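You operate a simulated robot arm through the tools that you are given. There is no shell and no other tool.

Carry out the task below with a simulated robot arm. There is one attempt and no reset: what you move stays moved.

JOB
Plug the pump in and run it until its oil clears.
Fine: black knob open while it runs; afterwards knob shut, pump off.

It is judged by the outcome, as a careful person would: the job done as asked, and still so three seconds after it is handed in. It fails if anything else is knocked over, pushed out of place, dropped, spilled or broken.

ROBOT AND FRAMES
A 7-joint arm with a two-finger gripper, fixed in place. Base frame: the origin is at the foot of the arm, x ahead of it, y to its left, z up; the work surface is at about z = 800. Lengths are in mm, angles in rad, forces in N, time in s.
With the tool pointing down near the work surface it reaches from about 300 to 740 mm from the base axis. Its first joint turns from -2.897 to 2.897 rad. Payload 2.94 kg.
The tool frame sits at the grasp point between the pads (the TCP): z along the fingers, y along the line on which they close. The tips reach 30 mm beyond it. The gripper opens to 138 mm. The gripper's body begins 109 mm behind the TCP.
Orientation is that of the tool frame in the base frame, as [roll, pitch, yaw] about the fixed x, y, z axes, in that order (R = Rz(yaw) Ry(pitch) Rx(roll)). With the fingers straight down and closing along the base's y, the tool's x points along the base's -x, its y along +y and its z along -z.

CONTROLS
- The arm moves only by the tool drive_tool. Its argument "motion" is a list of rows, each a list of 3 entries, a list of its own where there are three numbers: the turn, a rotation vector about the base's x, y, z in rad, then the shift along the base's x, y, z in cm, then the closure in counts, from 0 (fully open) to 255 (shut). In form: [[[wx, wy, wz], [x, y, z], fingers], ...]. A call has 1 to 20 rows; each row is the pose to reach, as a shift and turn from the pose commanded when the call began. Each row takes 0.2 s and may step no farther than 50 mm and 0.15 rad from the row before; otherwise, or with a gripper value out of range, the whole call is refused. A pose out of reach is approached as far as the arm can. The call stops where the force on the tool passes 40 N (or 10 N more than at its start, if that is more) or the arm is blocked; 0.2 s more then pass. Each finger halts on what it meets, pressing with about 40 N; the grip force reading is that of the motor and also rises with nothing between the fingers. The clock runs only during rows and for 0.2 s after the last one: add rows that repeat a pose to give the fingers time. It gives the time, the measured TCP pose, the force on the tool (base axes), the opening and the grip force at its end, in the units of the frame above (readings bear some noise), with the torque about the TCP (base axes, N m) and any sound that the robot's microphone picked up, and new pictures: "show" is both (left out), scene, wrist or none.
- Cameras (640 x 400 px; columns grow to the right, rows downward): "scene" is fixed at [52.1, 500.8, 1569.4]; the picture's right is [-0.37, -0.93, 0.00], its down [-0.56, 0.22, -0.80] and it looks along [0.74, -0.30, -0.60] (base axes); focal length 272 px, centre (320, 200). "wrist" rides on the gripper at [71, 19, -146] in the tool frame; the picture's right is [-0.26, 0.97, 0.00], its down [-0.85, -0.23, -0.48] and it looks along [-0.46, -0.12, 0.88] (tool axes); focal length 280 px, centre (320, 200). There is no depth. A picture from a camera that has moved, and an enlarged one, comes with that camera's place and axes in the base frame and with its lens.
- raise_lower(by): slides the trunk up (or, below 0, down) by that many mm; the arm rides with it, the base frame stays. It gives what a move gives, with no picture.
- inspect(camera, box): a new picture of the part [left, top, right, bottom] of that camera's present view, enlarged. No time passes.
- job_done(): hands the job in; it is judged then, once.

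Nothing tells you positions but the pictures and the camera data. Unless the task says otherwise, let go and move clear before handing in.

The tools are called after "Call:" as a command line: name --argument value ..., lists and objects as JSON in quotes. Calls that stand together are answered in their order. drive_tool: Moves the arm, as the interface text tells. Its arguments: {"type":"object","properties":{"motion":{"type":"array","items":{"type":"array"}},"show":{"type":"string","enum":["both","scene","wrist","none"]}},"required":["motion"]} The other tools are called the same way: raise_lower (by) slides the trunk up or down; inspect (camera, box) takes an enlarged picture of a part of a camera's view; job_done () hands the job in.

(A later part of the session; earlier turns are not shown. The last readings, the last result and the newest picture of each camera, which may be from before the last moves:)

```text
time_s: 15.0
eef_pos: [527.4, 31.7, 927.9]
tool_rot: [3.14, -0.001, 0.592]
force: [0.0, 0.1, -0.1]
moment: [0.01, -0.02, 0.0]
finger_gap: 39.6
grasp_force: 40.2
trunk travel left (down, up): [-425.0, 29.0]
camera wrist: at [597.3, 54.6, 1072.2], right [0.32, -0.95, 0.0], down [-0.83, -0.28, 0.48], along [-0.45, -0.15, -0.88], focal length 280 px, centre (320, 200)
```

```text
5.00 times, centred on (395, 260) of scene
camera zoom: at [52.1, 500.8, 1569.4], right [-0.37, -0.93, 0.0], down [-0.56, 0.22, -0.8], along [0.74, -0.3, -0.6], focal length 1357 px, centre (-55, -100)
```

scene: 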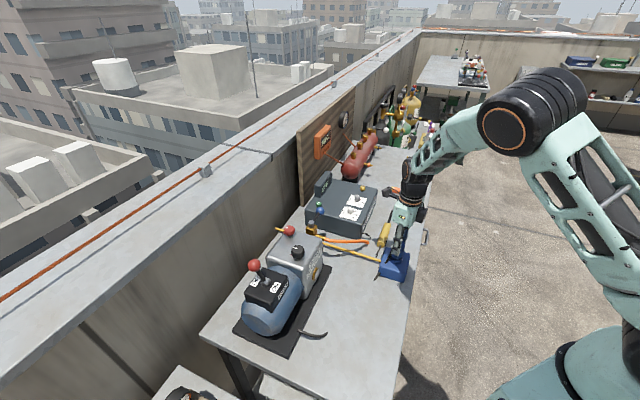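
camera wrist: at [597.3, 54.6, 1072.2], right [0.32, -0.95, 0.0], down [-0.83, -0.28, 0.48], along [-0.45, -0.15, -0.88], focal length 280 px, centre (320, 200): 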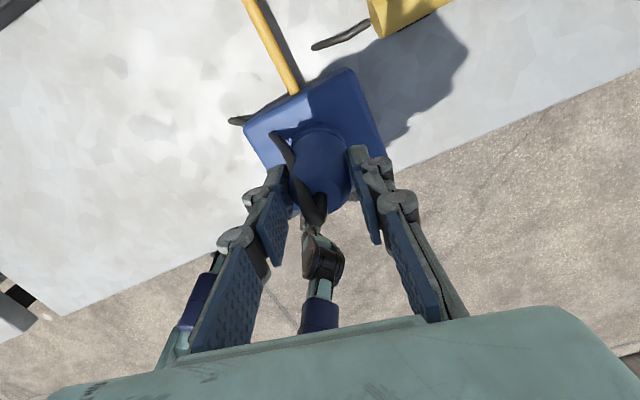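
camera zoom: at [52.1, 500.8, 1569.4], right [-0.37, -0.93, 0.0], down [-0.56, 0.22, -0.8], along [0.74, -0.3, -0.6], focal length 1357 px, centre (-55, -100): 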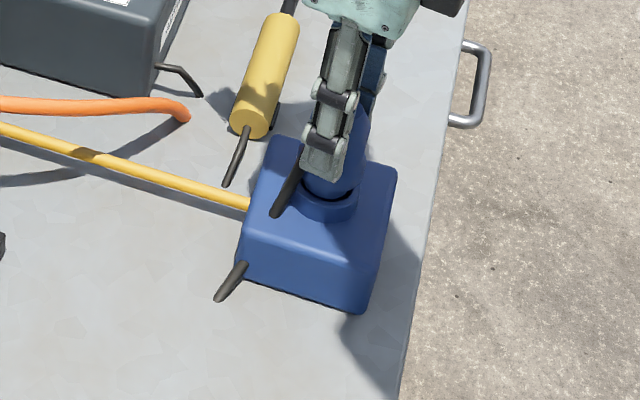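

There's no contact yet, and the plug's tip is right at the collar's mouth. The tracking drifted about 2 mm, so I'll correct it and continue down in small steps.

Call:
drive_tool --motion '[[[0, 0, 0], [0.18, 0.1, 0], 255], [[0, 0, 0], [0.18, 0.1, -0.3], 255], [[0, 0, 0], [0.18, 0.1, -0.6], 255], [[0, 0, 0], [0.18, 0.1, -0.9], 255], [[0, 0, 0], [0.18, 0.1, -1.2], 255], [[0, 0, 0], [0.18, 0.1, -1.2], 255]]'

Call:
inspect --camera "wrist" --box '[240, 70, 400, 250]'

Call:
inspect --camera "scene" --box '[375, 230, 425, 290]'

```text
time_s: 16.4
eef_pos: [528.7, 31.4, 917.1]
tool_rot: [3.14, -0.001, 0.59]
force: [-5.0, 0.8, 10.1]
moment: [0.06, 0.23, -0.01]
finger_gap: 39.4
grasp_force: 40.1
trunk travel left (down, up): [-425.0, 29.0]
camera wrist: at [598.4, 55.2, 1061.7], right [0.32, -0.95, 0.0], down [-0.83, -0.28, 0.47], along [-0.45, -0.15, -0.88], focal length 280 px, centre (320, 200)
```

scene: 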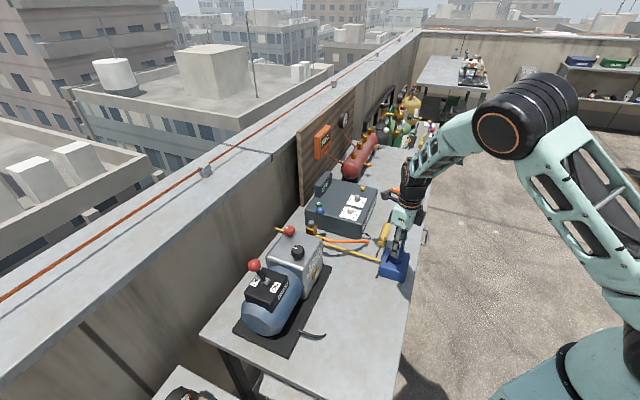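
wrist: 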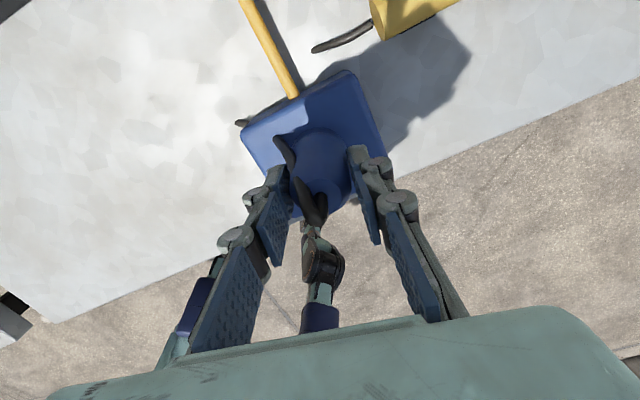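

```text
2.22 times, centred on (320, 160) of wrist
camera zoom: at [598.4, 55.2, 1061.7], right [0.32, -0.95, 0.0], down [-0.83, -0.28, 0.47], along [-0.45, -0.15, -0.88], focal length 623 px, centre (320, 289)
```

zoom: 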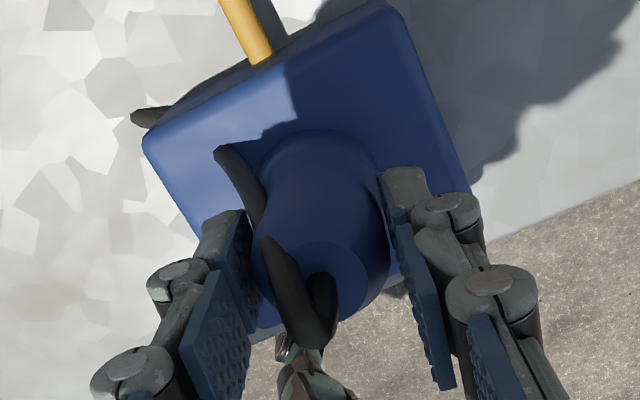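

```text
6.67 times, centred on (400, 260) of scene
camera zoom: at [52.1, 500.8, 1569.4], right [-0.37, -0.93, 0.0], down [-0.56, 0.22, -0.8], along [0.74, -0.3, -0.6], focal length 1810 px, centre (-213, -200)
```

zoom: 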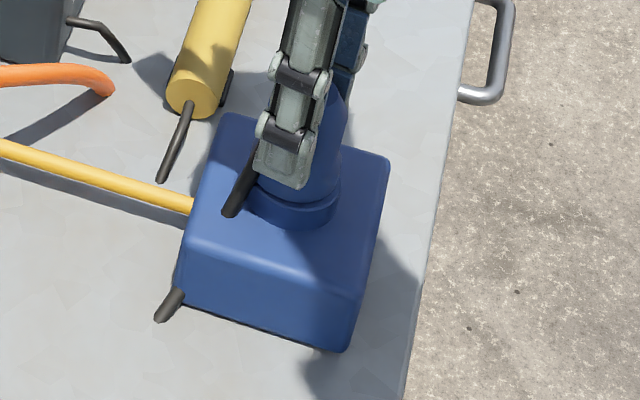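

Light contact: 10 N up and 5 N towards -x, which suggests the tip is rubbing the collar's +x wall. I'll ease back 1.5 mm in x and keep pressing down gently.

Call:
drive_tool --motion '[[[0, 0, 0], [-0.15, 0.02, 0], 255], [[0, 0, 0], [-0.15, 0.02, -0.2], 255], [[0, 0, 0], [-0.15, 0.02, -0.4], 255], [[0, 0, 0], [-0.15, 0.02, -0.6], 255], [[0, 0, 0], [-0.15, 0.02, -0.6], 255]]'

Call:
inspect --camera "scene" --box '[375, 230, 425, 290]'

```text
time_s: 17.6
eef_pos: [528.1, 30.3, 911.3]
tool_rot: [3.137, -0.003, 0.59]
force: [3.5, 0.7, 27.9]
moment: [0.08, -0.25, -0.06]
finger_gap: 38.9
grasp_force: 39.8
trunk travel left (down, up): [-425.0, 29.0]
camera wrist: at [597.3, 55.3, 1055.9], right [0.32, -0.95, 0.0], down [-0.84, -0.28, 0.47], along [-0.45, -0.15, -0.88], focal length 280 px, centre (320, 200)
```

scene: 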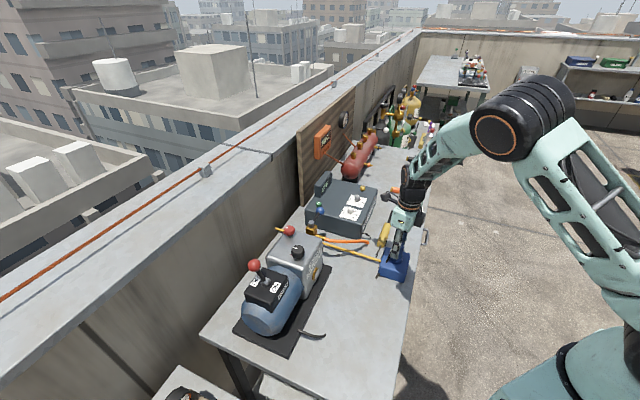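
wrist: 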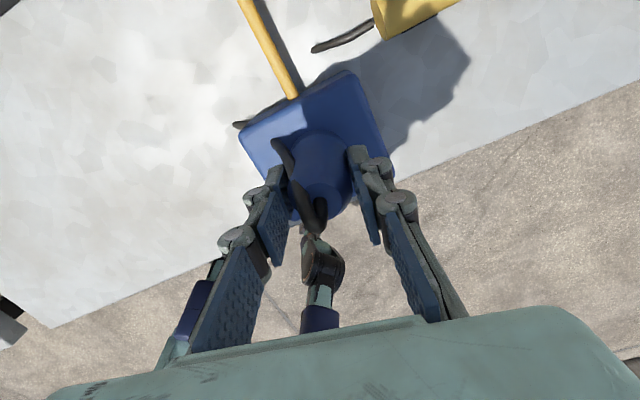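

```text
6.67 times, centred on (400, 260) of scene
camera zoom: at [52.1, 500.8, 1569.4], right [-0.37, -0.93, 0.0], down [-0.56, 0.22, -0.8], along [0.74, -0.3, -0.6], focal length 1810 px, centre (-213, -200)
```

zoom: 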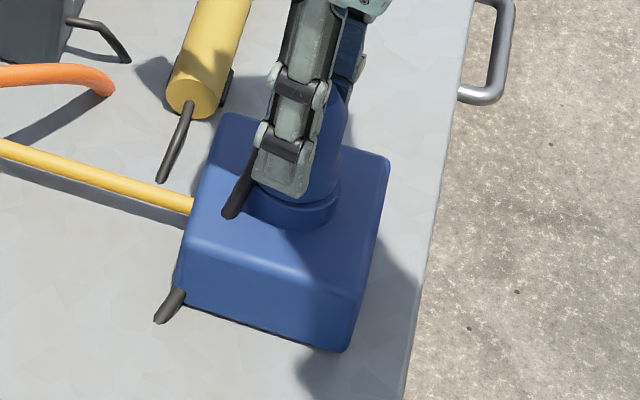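

The upward force is now 28 N and the tool is 6 mm lower. I need to tell whether the plug has seated or the fingers are sliding down it.

Call:
inspect --camera "wrist" --box '[240, 70, 400, 250]'

Call:
inspect --camera "scene" --box '[385, 235, 415, 270]'

```text
2.22 times, centred on (320, 160) of wrist
camera zoom: at [597.3, 55.3, 1055.9], right [0.32, -0.95, 0.0], down [-0.84, -0.28, 0.47], along [-0.45, -0.15, -0.88], focal length 623 px, centre (320, 289)
```

zoom: 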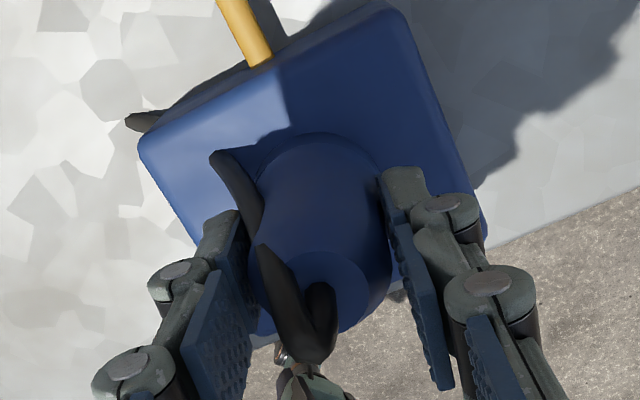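

```text
11.43 times, centred on (400, 252) of scene
camera zoom: at [52.1, 500.8, 1569.4], right [-0.37, -0.93, 0.0], down [-0.56, 0.22, -0.8], along [0.74, -0.3, -0.6], focal length 3103 px, centre (-594, -400)
```

zoom: 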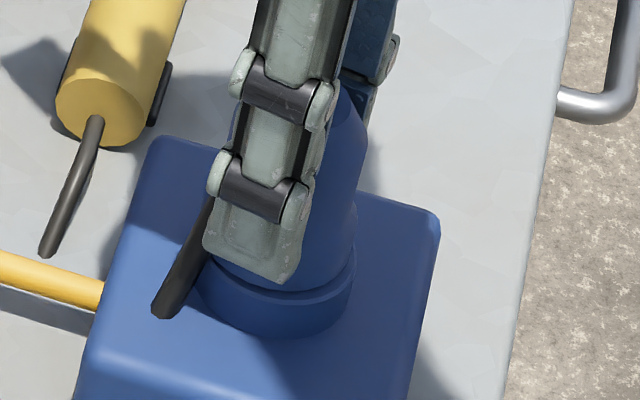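

The plug stopped moving at first contact and the fingers slid about 6 mm. It may be resting on the rim rather than seated. I'll lift it clear and tilt it so the scene camera can see the shape of its nose.

Call:
drive_tool --motion '[[[0, 0, 0], [0, 0, 1], 255], [[0, 0, 0], [0, 0, 3], 255], [[0, 0, 0], [0, 0, 6], 255], [[0, 0, 0], [0, 0, 9], 255], [[0.1, 0.1, 0], [0, 0, 11], 255], [[0.2, 0.2, 0], [0, 0, 13], 255], [[0.3, 0.3, 0], [0, 0, 13], 255], [[0.4, 0.4, 0], [0, 0, 13], 255], [[0.5, 0.5, 0], [0, 0, 13], 255], [[0.58, 0.58, 0], [0, 0, 13], 255], [[0.58, 0.58, 0], [0, 0, 13], 255]]'

Call:
inspect --camera "scene" --box '[370, 180, 430, 280]'

Call:
inspect --camera "wrist" --box '[220, 70, 420, 250]'

```text
time_s: 20.0
eef_pos: [529.0, 34.0, 1038.0]
tool_rot: [-2.33, 0.142, 0.652]
force: [-0.7, -0.3, -1.1]
moment: [-0.02, 0.01, 0.01]
finger_gap: 38.8
grasp_force: 40.3
trunk travel left (down, up): [-425.0, 29.0]
camera wrist: at [666.4, -11.9, 1113.0], right [0.12, -0.75, -0.66], down [-0.5, -0.62, 0.61], along [-0.86, 0.25, -0.45], focal length 280 px, centre (320, 200)
```

scene: 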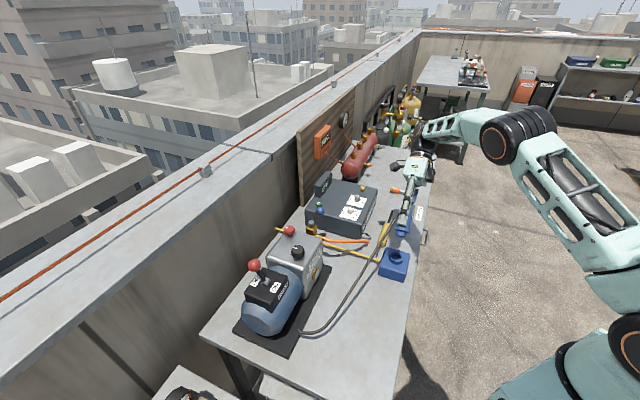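
wrist: 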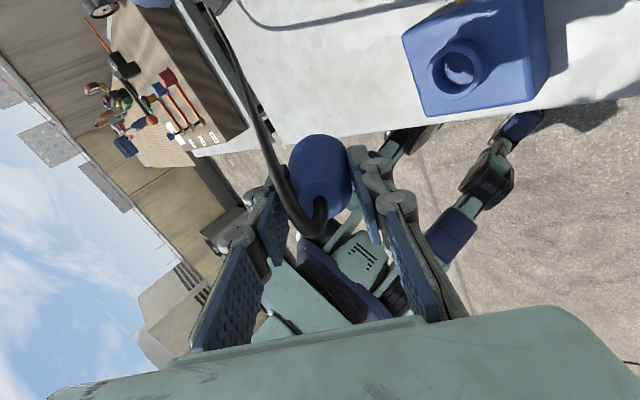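

```text
4.00 times, centred on (400, 230) of scene
camera zoom: at [52.1, 500.8, 1569.4], right [-0.37, -0.93, 0.0], down [-0.56, 0.22, -0.8], along [0.74, -0.3, -0.6], focal length 1086 px, centre (0, 80)
```

zoom: 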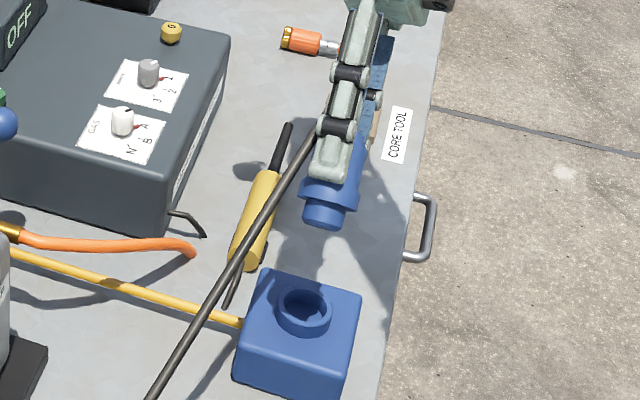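

```text
2.22 times, centred on (320, 160) of wrist
camera zoom: at [666.4, -11.9, 1113.0], right [0.12, -0.75, -0.66], down [-0.5, -0.62, 0.61], along [-0.86, 0.25, -0.45], focal length 623 px, centre (320, 289)
```

zoom: 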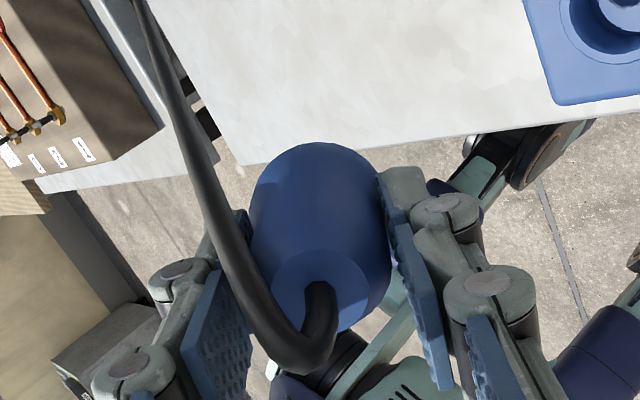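

The nose is now visible as a narrower cylinder below a wider flange. I'll measure it.

Call:
inspect --camera "scene" --box '[385, 205, 425, 245]'

Call:
inspect --camera "scene" --box '[375, 240, 415, 285]'

Call:
inspect --camera "wrist" --box '[390, 0, 560, 130]'

```text
10.00 times, centred on (405, 225) of scene
camera zoom: at [52.1, 500.8, 1569.4], right [-0.37, -0.93, 0.0], down [-0.56, 0.22, -0.8], along [0.74, -0.3, -0.6], focal length 2715 px, centre (-530, -50)
```

zoom: 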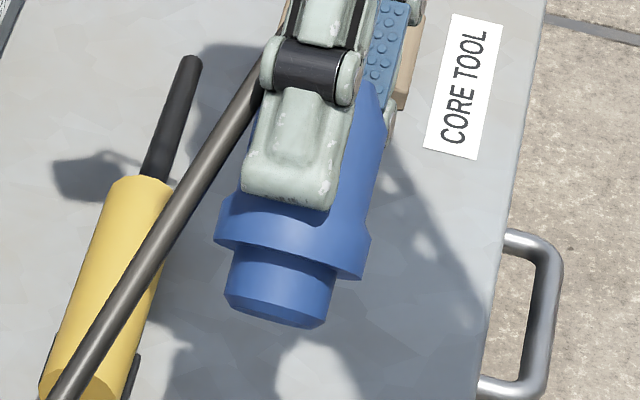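

```text
8.89 times, centred on (395, 262) of scene
camera zoom: at [52.1, 500.8, 1569.4], right [-0.37, -0.93, 0.0], down [-0.56, 0.22, -0.8], along [0.74, -0.3, -0.6], focal length 2413 px, centre (-347, -356)
```

zoom: 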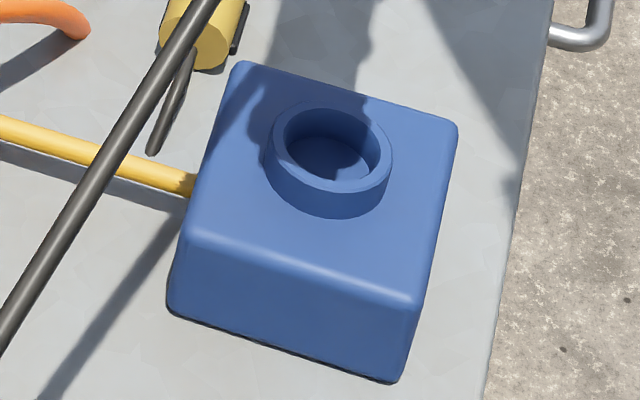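

```text
3.08 times, centred on (475, 65) of wrist
camera zoom: at [666.4, -11.9, 1113.0], right [0.12, -0.75, -0.66], down [-0.5, -0.62, 0.61], along [-0.86, 0.25, -0.45], focal length 863 px, centre (-157, 615)
```

zoom: 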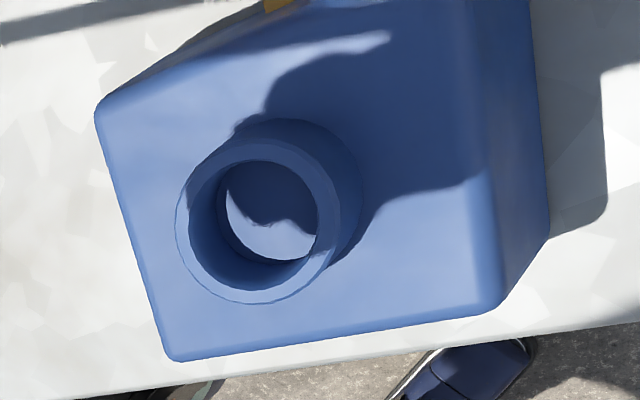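

The nose is about 33 mm wide and 17 mm long with a chamfer, under a 47 mm flange. The bore is about 35.5 mm. Before I lifted it the flange looked close to the rim, so it may have been nearly seated. I'll straighten up and go back down, watching for the flange to close on the rim.

Call:
drive_tool --motion '[[[-0.1, -0.1, 0], [0, 0, 0], 255], [[-0.2, -0.2, 0], [0, 0, 0], 255], [[-0.3, -0.3, 0], [0, 0, 0], 255], [[-0.4, -0.4, 0], [0, 0, 0], 255], [[-0.5, -0.5, 0], [0, 0, -1], 255], [[-0.58, -0.58, 0], [-0.05, -0.05, -3], 255], [[-0.58, -0.58, 0], [-0.05, -0.05, -6], 255], [[-0.58, -0.58, 0], [-0.05, -0.05, -8.5], 255], [[-0.58, -0.58, 0], [-0.05, -0.05, -10], 255], [[-0.58, -0.58, 0], [-0.05, -0.05, -10], 255]]'

Call:
inspect --camera "wrist" --box '[240, 70, 400, 250]'

Call:
inspect --camera "scene" --box '[385, 235, 415, 270]'

```text
time_s: 22.2
eef_pos: [528.1, 32.1, 938.3]
tool_rot: [3.141, 0.001, 0.591]
force: [0.5, 0.0, -0.9]
moment: [-0.04, -0.02, -0.01]
finger_gap: 38.8
grasp_force: 40.2
trunk travel left (down, up): [-425.0, 29.0]
camera wrist: at [597.8, 55.1, 1083.5], right [0.32, -0.95, 0.0], down [-0.83, -0.28, 0.48], along [-0.45, -0.15, -0.88], focal length 280 px, centre (320, 200)
```

scene: 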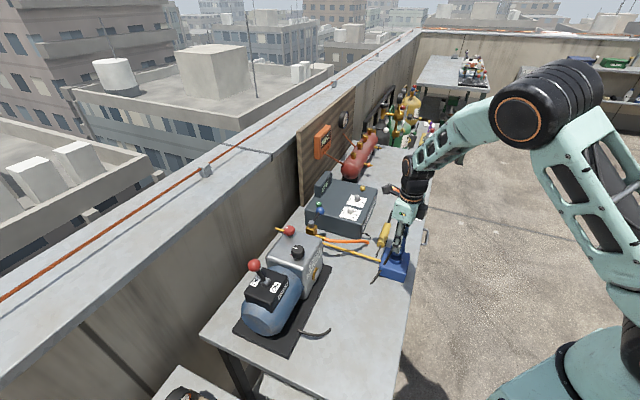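
wrist: 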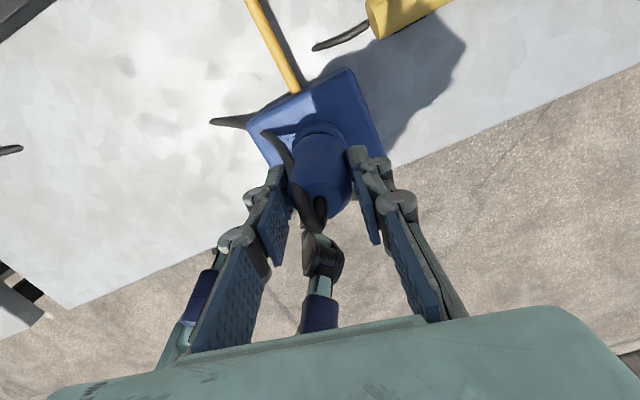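

```text
2.22 times, centred on (320, 160) of wrist
camera zoom: at [597.8, 55.1, 1083.5], right [0.32, -0.95, 0.0], down [-0.83, -0.28, 0.48], along [-0.45, -0.15, -0.88], focal length 623 px, centre (320, 289)
```

zoom: 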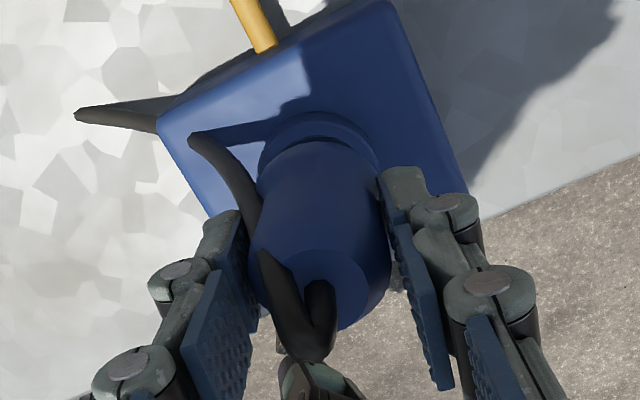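

```text
11.43 times, centred on (400, 252) of scene
camera zoom: at [52.1, 500.8, 1569.4], right [-0.37, -0.93, 0.0], down [-0.56, 0.22, -0.8], along [0.74, -0.3, -0.6], focal length 3103 px, centre (-594, -400)
```

zoom: 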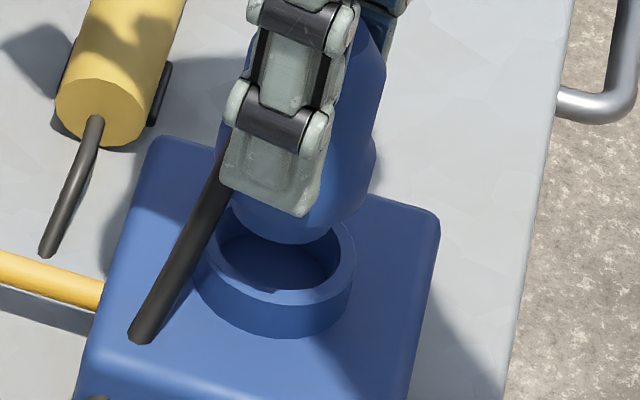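

Comparing this free-hanging view with the earlier contact view, 27 mm of descent brings the flange exactly onto the rim. So the plug was in fact seated then. I'll insert it again and press lightly.

Call:
drive_tool --motion '[[[0, 0, 0], [0, 0, -0.6], 255], [[0, 0, 0], [0, 0, -1.2], 255], [[0, 0, 0], [0, 0, -1.7], 255], [[0, 0, 0], [0, 0, -2.2], 255], [[0, 0, 0], [0, 0, -2.6], 255], [[0, 0, 0], [0, 0, -2.9], 255], [[0, 0, 0], [0, 0, -2.9], 255]]'

Call:
inspect --camera "wrist" --box '[240, 70, 400, 250]'

Call:
inspect --camera "scene" --box '[385, 235, 415, 270]'

```text
time_s: 23.8
eef_pos: [527.7, 31.5, 913.0]
tool_rot: [3.138, -0.002, 0.591]
force: [-2.0, 0.8, 13.8]
moment: [0.07, 0.16, -0.06]
finger_gap: 39.1
grasp_force: 39.8
trunk travel left (down, up): [-425.0, 29.0]
camera wrist: at [597.3, 55.4, 1056.3], right [0.32, -0.95, 0.0], down [-0.83, -0.28, 0.47], along [-0.45, -0.15, -0.88], focal length 280 px, centre (320, 200)
```

scene: 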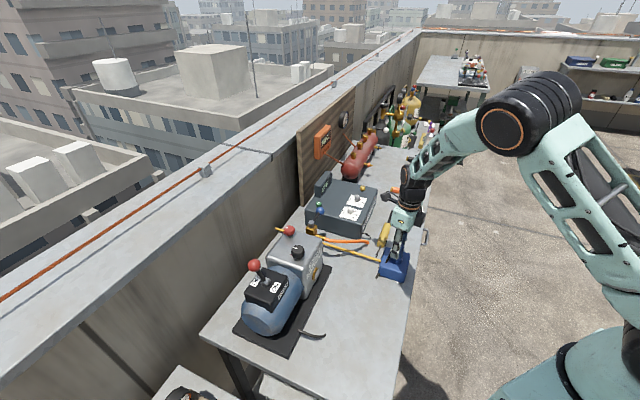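
wrist: 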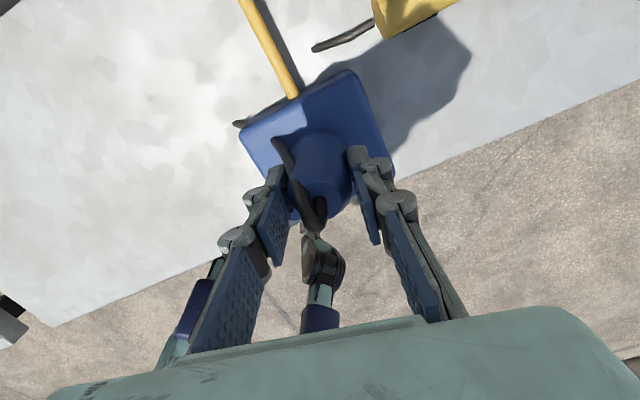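

```text
2.22 times, centred on (320, 160) of wrist
camera zoom: at [597.3, 55.4, 1056.3], right [0.32, -0.95, 0.0], down [-0.83, -0.28, 0.47], along [-0.45, -0.15, -0.88], focal length 623 px, centre (320, 289)
```

zoom: 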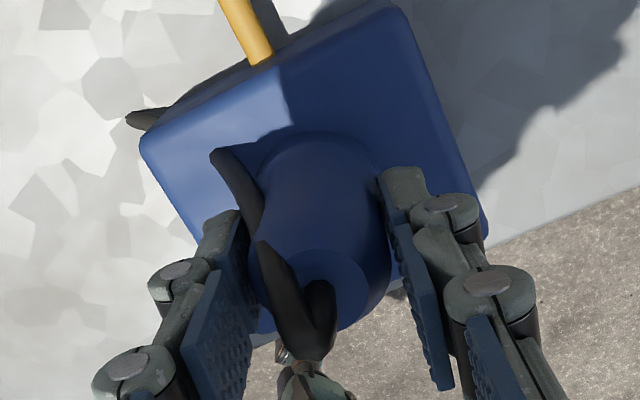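

```text
11.43 times, centred on (400, 252) of scene
camera zoom: at [52.1, 500.8, 1569.4], right [-0.37, -0.93, 0.0], down [-0.56, 0.22, -0.8], along [0.74, -0.3, -0.6], focal length 3103 px, centre (-594, -400)
```

zoom: 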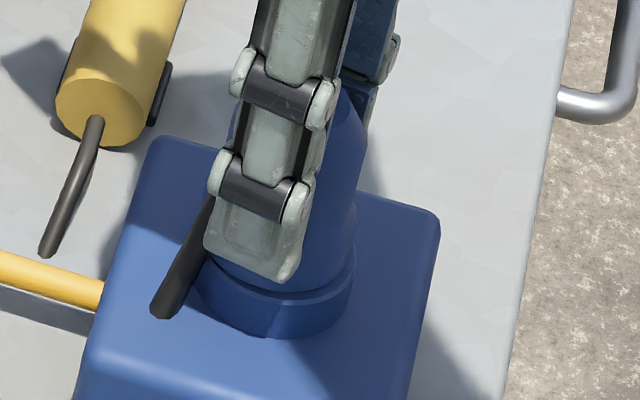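

The flange is down on the rim with 14 N of contact centred under the tool. I'll relax the press and open the fingers moderately to let go.

Call:
drive_tool --motion '[[[0, 0, 0], [0, 0, 0.2], 255], [[0, 0, 0], [0, 0, 0.2], 150], [[0, 0, 0], [0, 0, 0.2], 125], [[0, 0, 0], [0, 0, 0.2], 125], [[0, 0, 0], [0, 0, 0.2], 125]]'

Call:
inspect --camera "wrist" --box '[240, 70, 400, 250]'

Call:
inspect --camera "scene" --box '[385, 235, 415, 270]'

```text
time_s: 25.0
eef_pos: [529.1, 31.7, 910.7]
tool_rot: [3.14, 0.001, 0.593]
force: [-0.3, -0.1, -0.3]
moment: [-0.04, -0.02, 0.01]
finger_gap: 70.3
grasp_force: 0.0
trunk travel left (down, up): [-425.0, 29.0]
camera wrist: at [598.6, 55.4, 1055.9], right [0.32, -0.95, 0.0], down [-0.83, -0.28, 0.48], along [-0.45, -0.15, -0.88], focal length 280 px, centre (320, 200)
```

scene: 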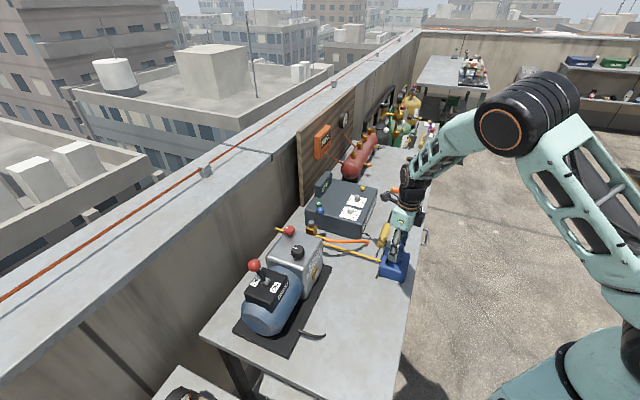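
wrist: 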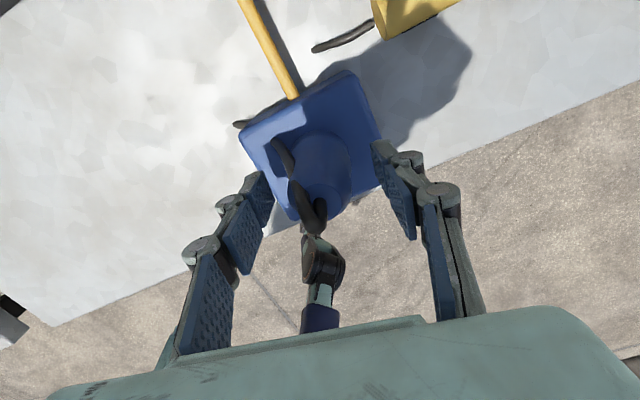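

```text
2.22 times, centred on (320, 160) of wrist
camera zoom: at [598.6, 55.4, 1055.9], right [0.32, -0.95, 0.0], down [-0.83, -0.28, 0.48], along [-0.45, -0.15, -0.88], focal length 623 px, centre (320, 289)
```

zoom: 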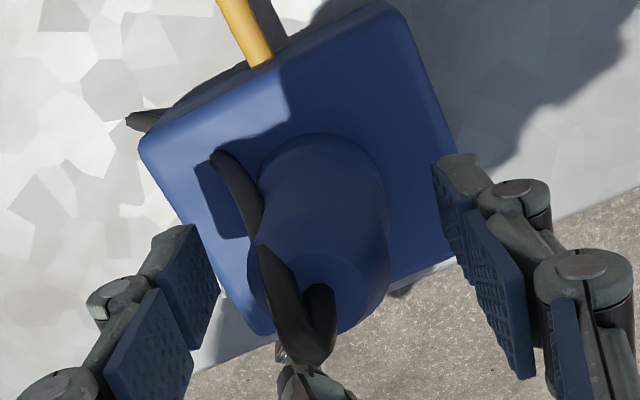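

```text
11.43 times, centred on (400, 252) of scene
camera zoom: at [52.1, 500.8, 1569.4], right [-0.37, -0.93, 0.0], down [-0.56, 0.22, -0.8], along [0.74, -0.3, -0.6], focal length 3103 px, centre (-594, -400)
```

zoom: 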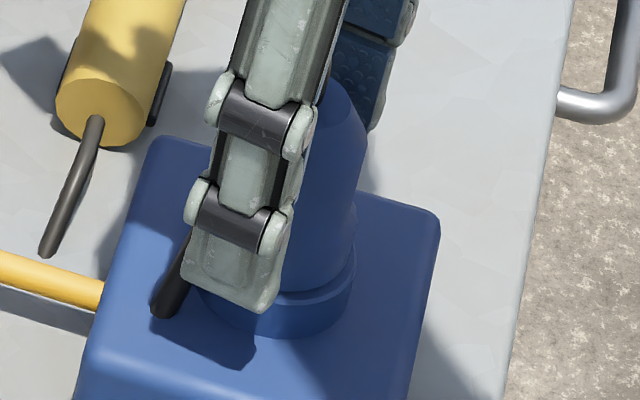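

The plug stays upright in the socket after release. I'll raise straight up and check it from above.

Call:
drive_tool --motion '[[[0, 0, 0], [0, 0, 1], 125], [[0, 0, 0], [0, 0, 3], 125], [[0, 0, 0], [0, 0, 6], 125], [[0, 0, 0], [0, 0, 10], 125], [[0, 0, 0], [0, 0, 14], 125], [[0, 0, 0], [0, 0, 18], 125], [[0, 0, 0], [0, 0, 21], 125], [[0, 0, 0], [0, 0, 21], 125]]'

Call:
inspect --camera "scene" --box '[375, 230, 420, 285]'

Call:
inspect --camera "scene" --box '[230, 210, 330, 310]'

```text
time_s: 26.8
eef_pos: [529.6, 31.6, 1120.0]
tool_rot: [3.141, -0.001, 0.591]
force: [0.1, 0.1, -0.3]
moment: [-0.03, 0.0, 0.0]
finger_gap: 70.3
grasp_force: 0.1
trunk travel left (down, up): [-425.0, 29.0]
camera wrist: at [599.7, 55.4, 1263.8], right [0.32, -0.95, 0.0], down [-0.83, -0.28, 0.48], along [-0.45, -0.15, -0.88], focal length 280 px, centre (320, 200)
```

scene: 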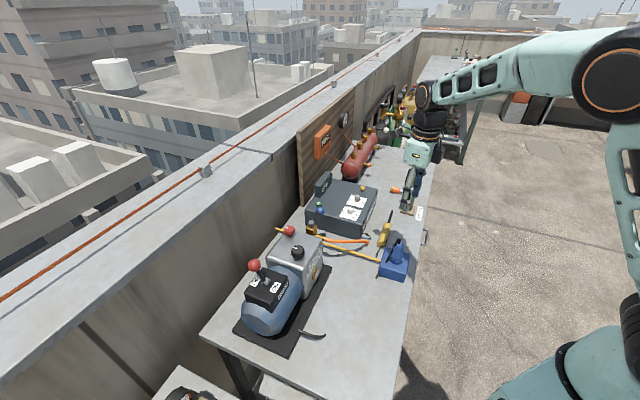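
wrist: 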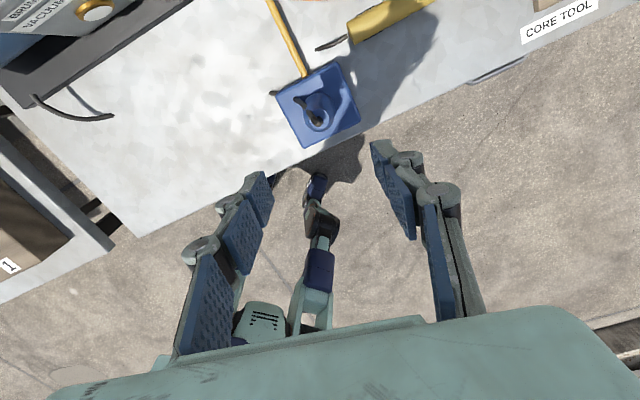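

```text
7.27 times, centred on (398, 258) of scene
camera zoom: at [52.1, 500.8, 1569.4], right [-0.37, -0.93, 0.0], down [-0.56, 0.22, -0.8], along [0.74, -0.3, -0.6], focal length 1974 px, centre (-244, -218)
```

zoom: 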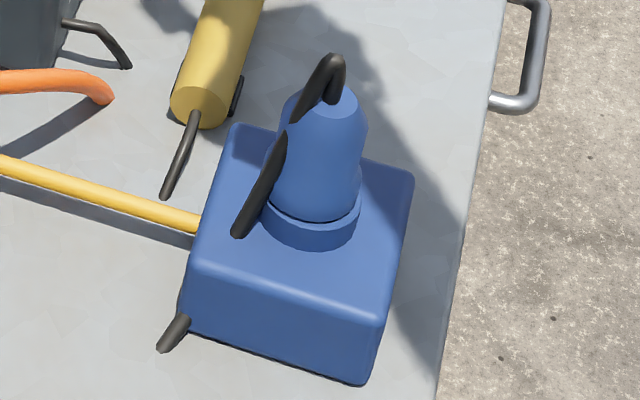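

```text
4.00 times, centred on (280, 260) of scene
camera zoom: at [52.1, 500.8, 1569.4], right [-0.37, -0.93, 0.0], down [-0.56, 0.22, -0.8], along [0.74, -0.3, -0.6], focal length 1086 px, centre (480, -40)
```

zoom: 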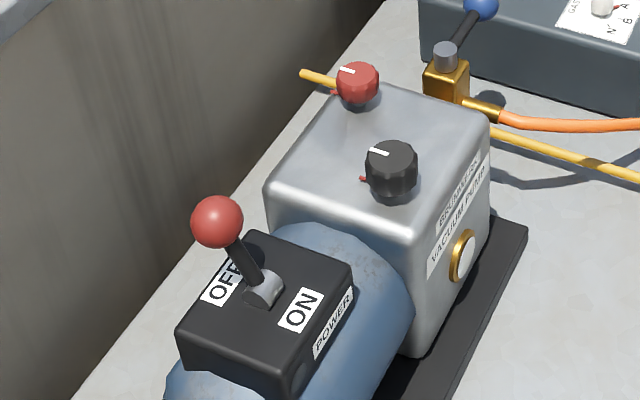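

The plug is seated in the socket, flange on rim. Next is the black knob, which I triangulate to about (538, 364) with its top near z=1030. The lever ball is near (506, 486, 1050), leaning to OFF. I'll go above the knob to read its marks.

Call:
drive_tool --motion '[[[0, 0, 0], [0.1, 2, 3], 125], [[0, 0, 0], [0.2, 6, 6], 125], [[0, 0, 0], [0.3, 10, 8], 125], [[0, 0, 0], [0.4, 14.5, 8], 125], [[0, 0, 0], [0.5, 19, 8], 125], [[0, 0, 0], [0.6, 23.5, 8], 125], [[0, 0, 0], [0.7, 28, 8], 125], [[0, 0, 0], [0.8, 31, 8], 125], [[0, 0, 0], [0.8, 33.2, 8], 125], [[0, 0, 0], [0.8, 33.2, 8], 125]]'

Call:
inspect --camera "wrist" --box '[240, 50, 400, 200]'

```text
time_s: 29.0
eef_pos: [535.5, 364.6, 1202.5]
tool_rot: [3.139, -0.001, 0.594]
force: [0.6, -0.8, 0.6]
moment: [-0.05, -0.01, 0.04]
finger_gap: 70.6
grasp_force: 0.0
trunk travel left (down, up): [-425.0, 29.0]
camera wrist: at [604.9, 386.6, 1346.8], right [0.32, -0.95, 0.0], down [-0.83, -0.28, 0.48], along [-0.45, -0.15, -0.88], focal length 280 px, centre (320, 200)
```

scene: 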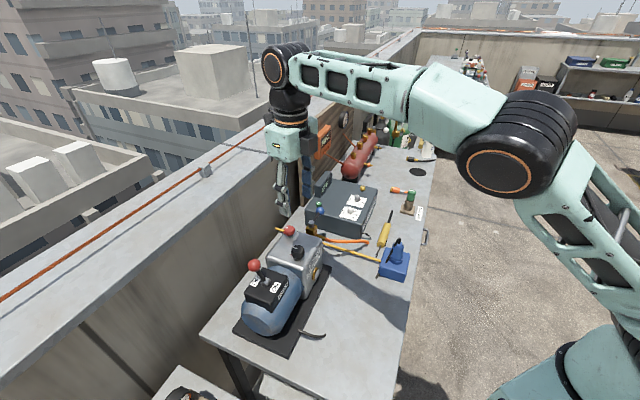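
wrist: 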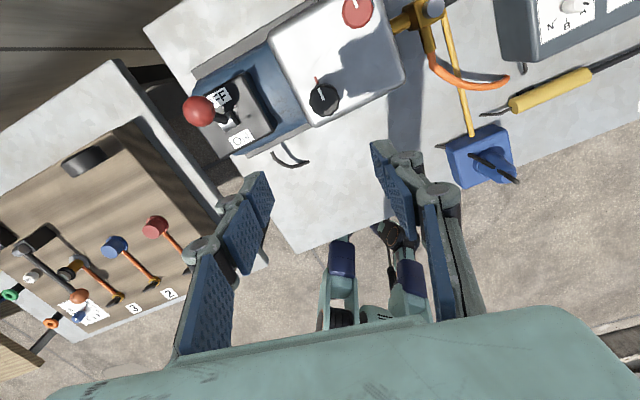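

```text
2.67 times, centred on (320, 125) of wrist
camera zoom: at [604.9, 386.6, 1346.8], right [0.32, -0.95, 0.0], down [-0.83, -0.28, 0.48], along [-0.45, -0.15, -0.88], focal length 748 px, centre (320, 400)
```

zoom: 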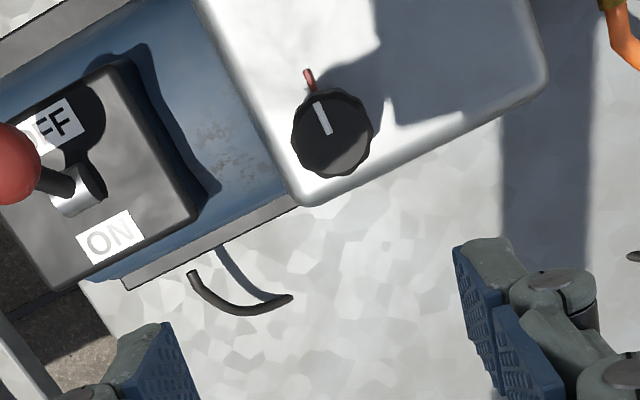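

With better triangulation, the knob is at about (554.5, 364) with its top near z=990. The red knob is at (649, 360) and the switch box top is near z=985. The knob's white line points at its red tick, which I read as shut. I'll rotate +90° so the fingers clear the switch box and centre over the knob.

Call:
drive_tool --motion '[[[0, 0, 0.14], [0.3, 0, 0], 125], [[0, 0, 0.28], [0.6, 0, 0], 125], [[0, 0, 0.42], [0.9, 0, 0], 125], [[0, 0, 0.56], [1.2, 0, 0], 125], [[0, 0, 0.7], [1.5, 0, 0], 125], [[0, 0, 0.84], [1.8, -0.05, 0], 125], [[0, 0, 0.98], [1.8, -0.05, 0], 125], [[0, 0, 1.12], [1.8, -0.05, -1], 125], [[0, 0, 1.26], [1.8, -0.05, -2], 125], [[0, 0, 1.4], [1.8, -0.05, -4], 125], [[0, 0, 1.54], [1.8, -0.05, -6], 125], [[0, 0, 1.571], [1.8, -0.05, -8], 125], [[0, 0, 1.571], [1.8, -0.05, -8], 125]]'

Call:
inspect --camera "wrist" --box '[240, 60, 400, 220]'

Call:
inspect --camera "scene" --box '[230, 190, 340, 300]'

```text
time_s: 31.8
eef_pos: [555.7, 361.9, 1122.0]
tool_rot: [3.14, 0.0, 2.166]
force: [0.2, 0.3, 0.6]
moment: [0.01, -0.01, 0.01]
finger_gap: 70.2
grasp_force: 0.1
trunk travel left (down, up): [-425.0, 29.0]
camera wrist: at [532.1, 431.2, 1266.4], right [0.95, 0.32, 0.0], down [0.28, -0.83, 0.48], along [0.15, -0.45, -0.88], focal length 280 px, centre (320, 200)
```

scene: 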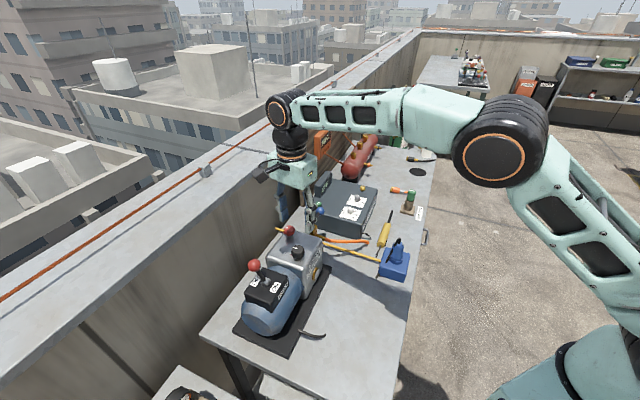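
wrist: 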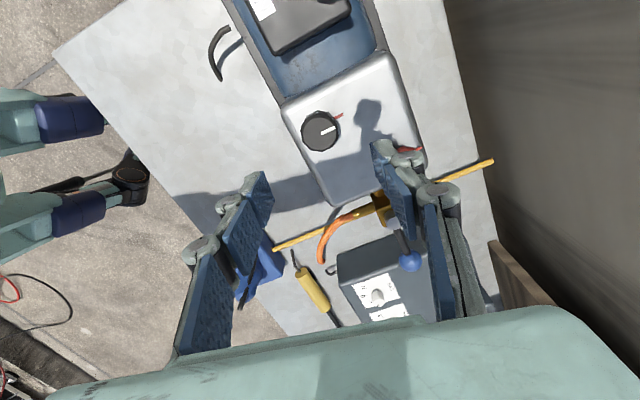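

```text
2.50 times, centred on (320, 140) of wrist
camera zoom: at [532.1, 431.2, 1266.4], right [0.95, 0.32, 0.0], down [0.28, -0.83, 0.48], along [0.15, -0.45, -0.88], focal length 701 px, centre (320, 350)
```

zoom: 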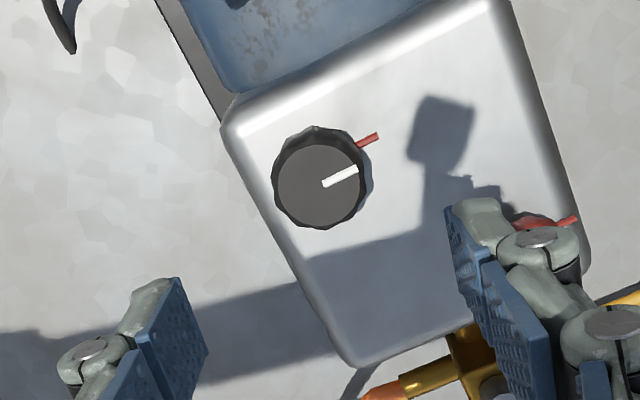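

```text
3.64 times, centred on (285, 245) of scene
camera zoom: at [52.1, 500.8, 1569.4], right [-0.37, -0.93, 0.0], down [-0.56, 0.22, -0.8], along [0.74, -0.3, -0.6], focal length 987 px, centre (447, 36)
```

zoom: 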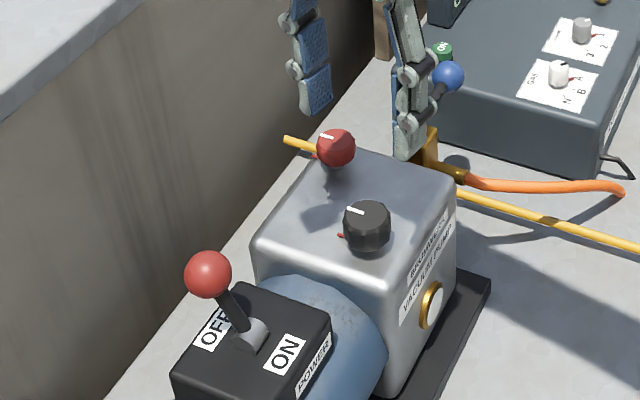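

The knob is centred under the tool within a millimetre or two. Its top is near z=993 and it is about 35 mm across and 22 mm tall. I'll descend until the tips straddle it, just above the case.

Call:
drive_tool --motion '[[[0, 0, 0], [0, 0, -2], 125], [[0, 0, 0], [0, 0, -4], 125], [[0, 0, 0], [0, 0, -6], 125], [[0, 0, 0], [0, 0, -8], 125], [[0, 0, 0], [0, 0, -9.5], 125], [[0, 0, 0], [0, 0, -10.5], 125], [[0, 0, 0], [0, 0, -11.3], 125], [[0, 0, 0], [0, 0, -11.3], 125]]'

Call:
inspect --camera "wrist" --box '[220, 80, 420, 260]'

Call:
inspect --camera "scene" --box '[250, 200, 340, 300]'

```text
time_s: 33.6
eef_pos: [553.2, 364.3, 1009.8]
tool_rot: [3.14, 0.0, 2.162]
force: [0.1, -0.7, -0.1]
moment: [0.01, 0.01, 0.01]
finger_gap: 70.3
grasp_force: 0.1
trunk travel left (down, up): [-425.0, 29.0]
camera wrist: at [530.1, 433.1, 1153.5], right [0.95, 0.32, 0.0], down [0.28, -0.83, 0.48], along [0.15, -0.45, -0.88], focal length 280 px, centre (320, 200)
```

scene: 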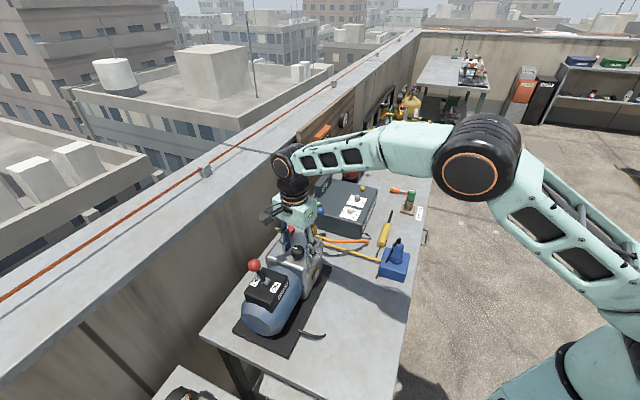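
wrist: 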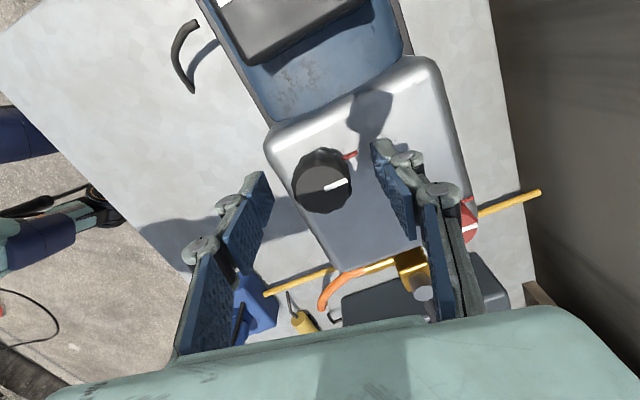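

```text
2.22 times, centred on (320, 170) of wrist
camera zoom: at [530.1, 433.1, 1153.5], right [0.95, 0.32, 0.0], down [0.28, -0.83, 0.48], along [0.15, -0.45, -0.88], focal length 623 px, centre (320, 267)
```

zoom: 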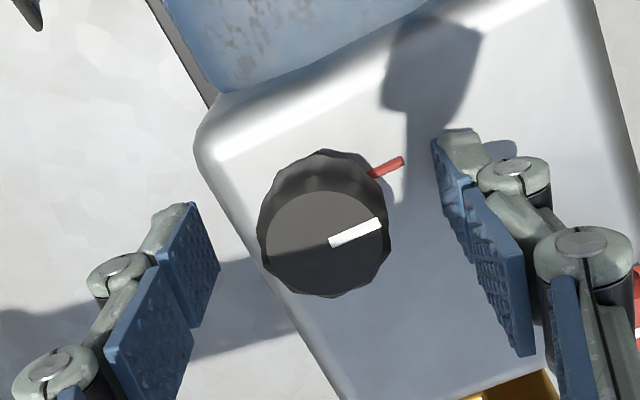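

```text
4.00 times, centred on (295, 250) of scene
camera zoom: at [52.1, 500.8, 1569.4], right [-0.37, -0.93, 0.0], down [-0.56, 0.22, -0.8], along [0.74, -0.3, -0.6], focal length 1086 px, centre (420, 0)
```

zoom: 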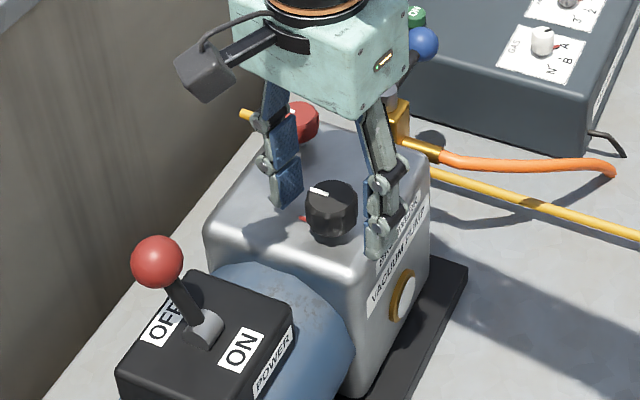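

The knob centre is about 4 mm off, towards (+x, -y), because the arm drifted on the way down. I'll re-centre, drop another 3 mm and close on it.

Call:
drive_tool --motion '[[[0, 0, 0], [0.25, -0.35, 0], 125], [[0, 0, 0], [0.25, -0.35, -0.3], 125], [[0, 0, 0], [0.25, -0.35, -0.3], 125], [[0, 0, 0], [0.25, -0.35, -0.3], 170], [[0, 0, 0], [0.25, -0.35, -0.3], 200], [[0, 0, 0], [0.25, -0.35, -0.3], 255], [[0, 0, 0], [0.25, -0.35, -0.3], 255]]'

Call:
inspect --camera "wrist" --box '[220, 80, 420, 260]'

```text
time_s: 35.2
eef_pos: [556.1, 361.5, 1005.8]
tool_rot: [3.14, -0.001, 2.162]
force: [2.4, 1.1, 0.5]
moment: [0.06, -0.03, 0.0]
finger_gap: 34.3
grasp_force: 45.3
trunk travel left (down, up): [-425.0, 29.0]
camera wrist: at [533.2, 429.9, 1149.9], right [0.95, 0.32, 0.0], down [0.28, -0.83, 0.48], along [0.15, -0.45, -0.88], focal length 280 px, centre (320, 200)
```

scene: 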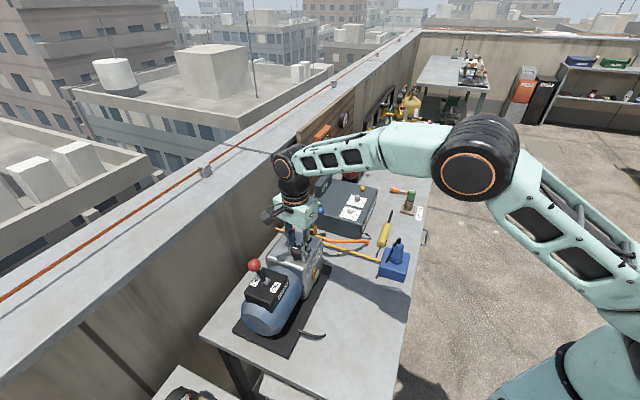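
wrist: 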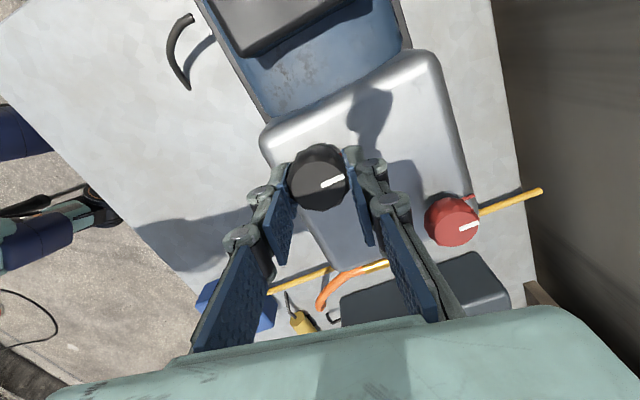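

```text
2.22 times, centred on (320, 170) of wrist
camera zoom: at [533.2, 429.9, 1149.9], right [0.95, 0.32, 0.0], down [0.28, -0.83, 0.48], along [0.15, -0.45, -0.88], focal length 623 px, centre (320, 267)
```

zoom: 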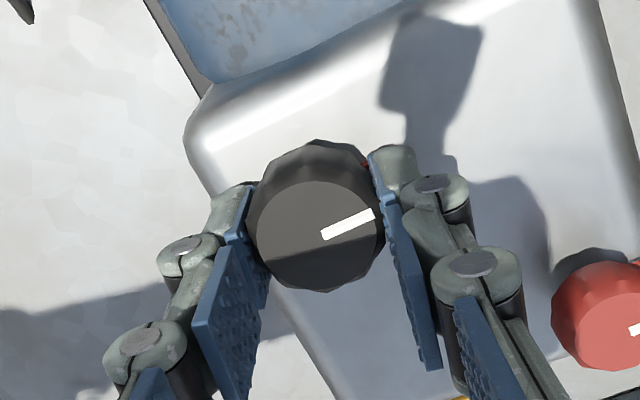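

I have a firm grip on the knob, well centred. I'll turn it counter-clockwise a little first and watch the torque.

Call:
drive_tool --motion '[[[0, 0, 0.1], [0, 0, 0], 255], [[0, 0, 0.2], [0, 0, 0], 255], [[0, 0, 0.3], [0, 0, 0], 255], [[0, 0, 0.4], [0, 0, 0], 255], [[0, 0, 0.4], [0, 0, 0], 255]]'

Call:
inspect --camera "wrist" --box '[220, 80, 420, 260]'

```text
time_s: 36.4
eef_pos: [558.6, 361.9, 1004.8]
tool_rot: [3.139, 0.002, 2.565]
force: [11.5, 6.2, 1.9]
moment: [0.29, -0.12, -0.05]
finger_gap: 33.9
grasp_force: 44.9
trunk travel left (down, up): [-425.0, 29.0]
camera wrist: at [508.8, 416.1, 1149.9], right [0.75, 0.67, 0.0], down [0.58, -0.66, 0.48], along [0.32, -0.35, -0.88], focal length 280 px, centre (320, 200)
```

scene: 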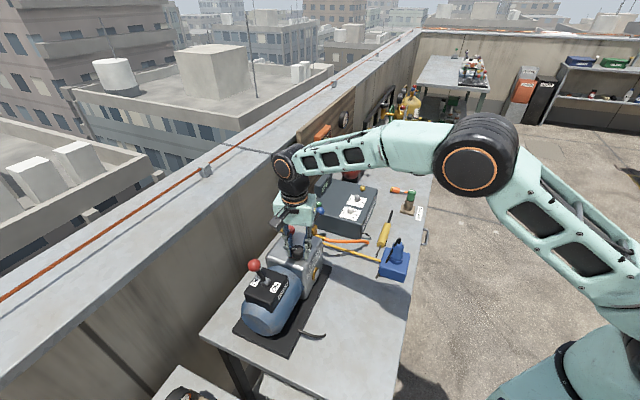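
wrist: 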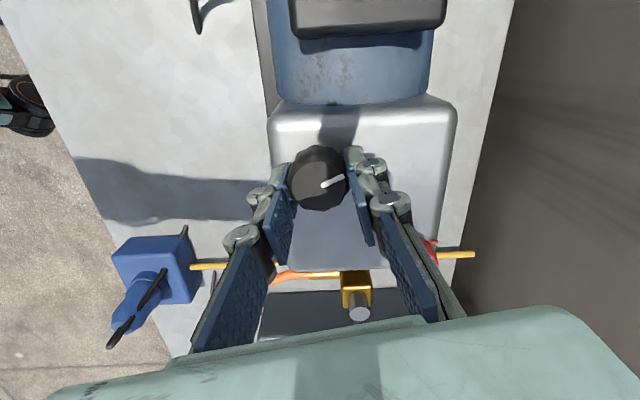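

```text
2.22 times, centred on (320, 170) of wrist
camera zoom: at [508.8, 416.1, 1149.9], right [0.75, 0.67, 0.0], down [0.58, -0.66, 0.48], along [0.32, -0.35, -0.88], focal length 623 px, centre (320, 267)
```

zoom: 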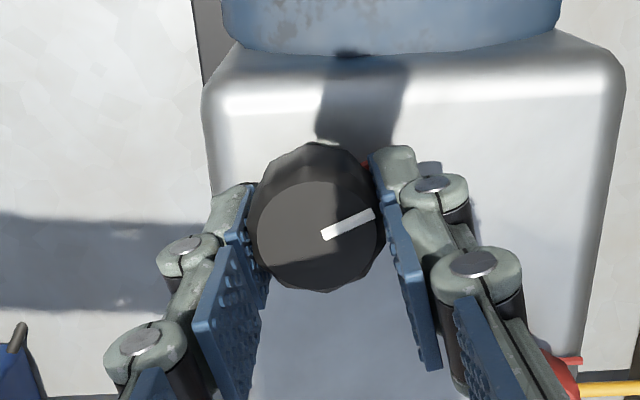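

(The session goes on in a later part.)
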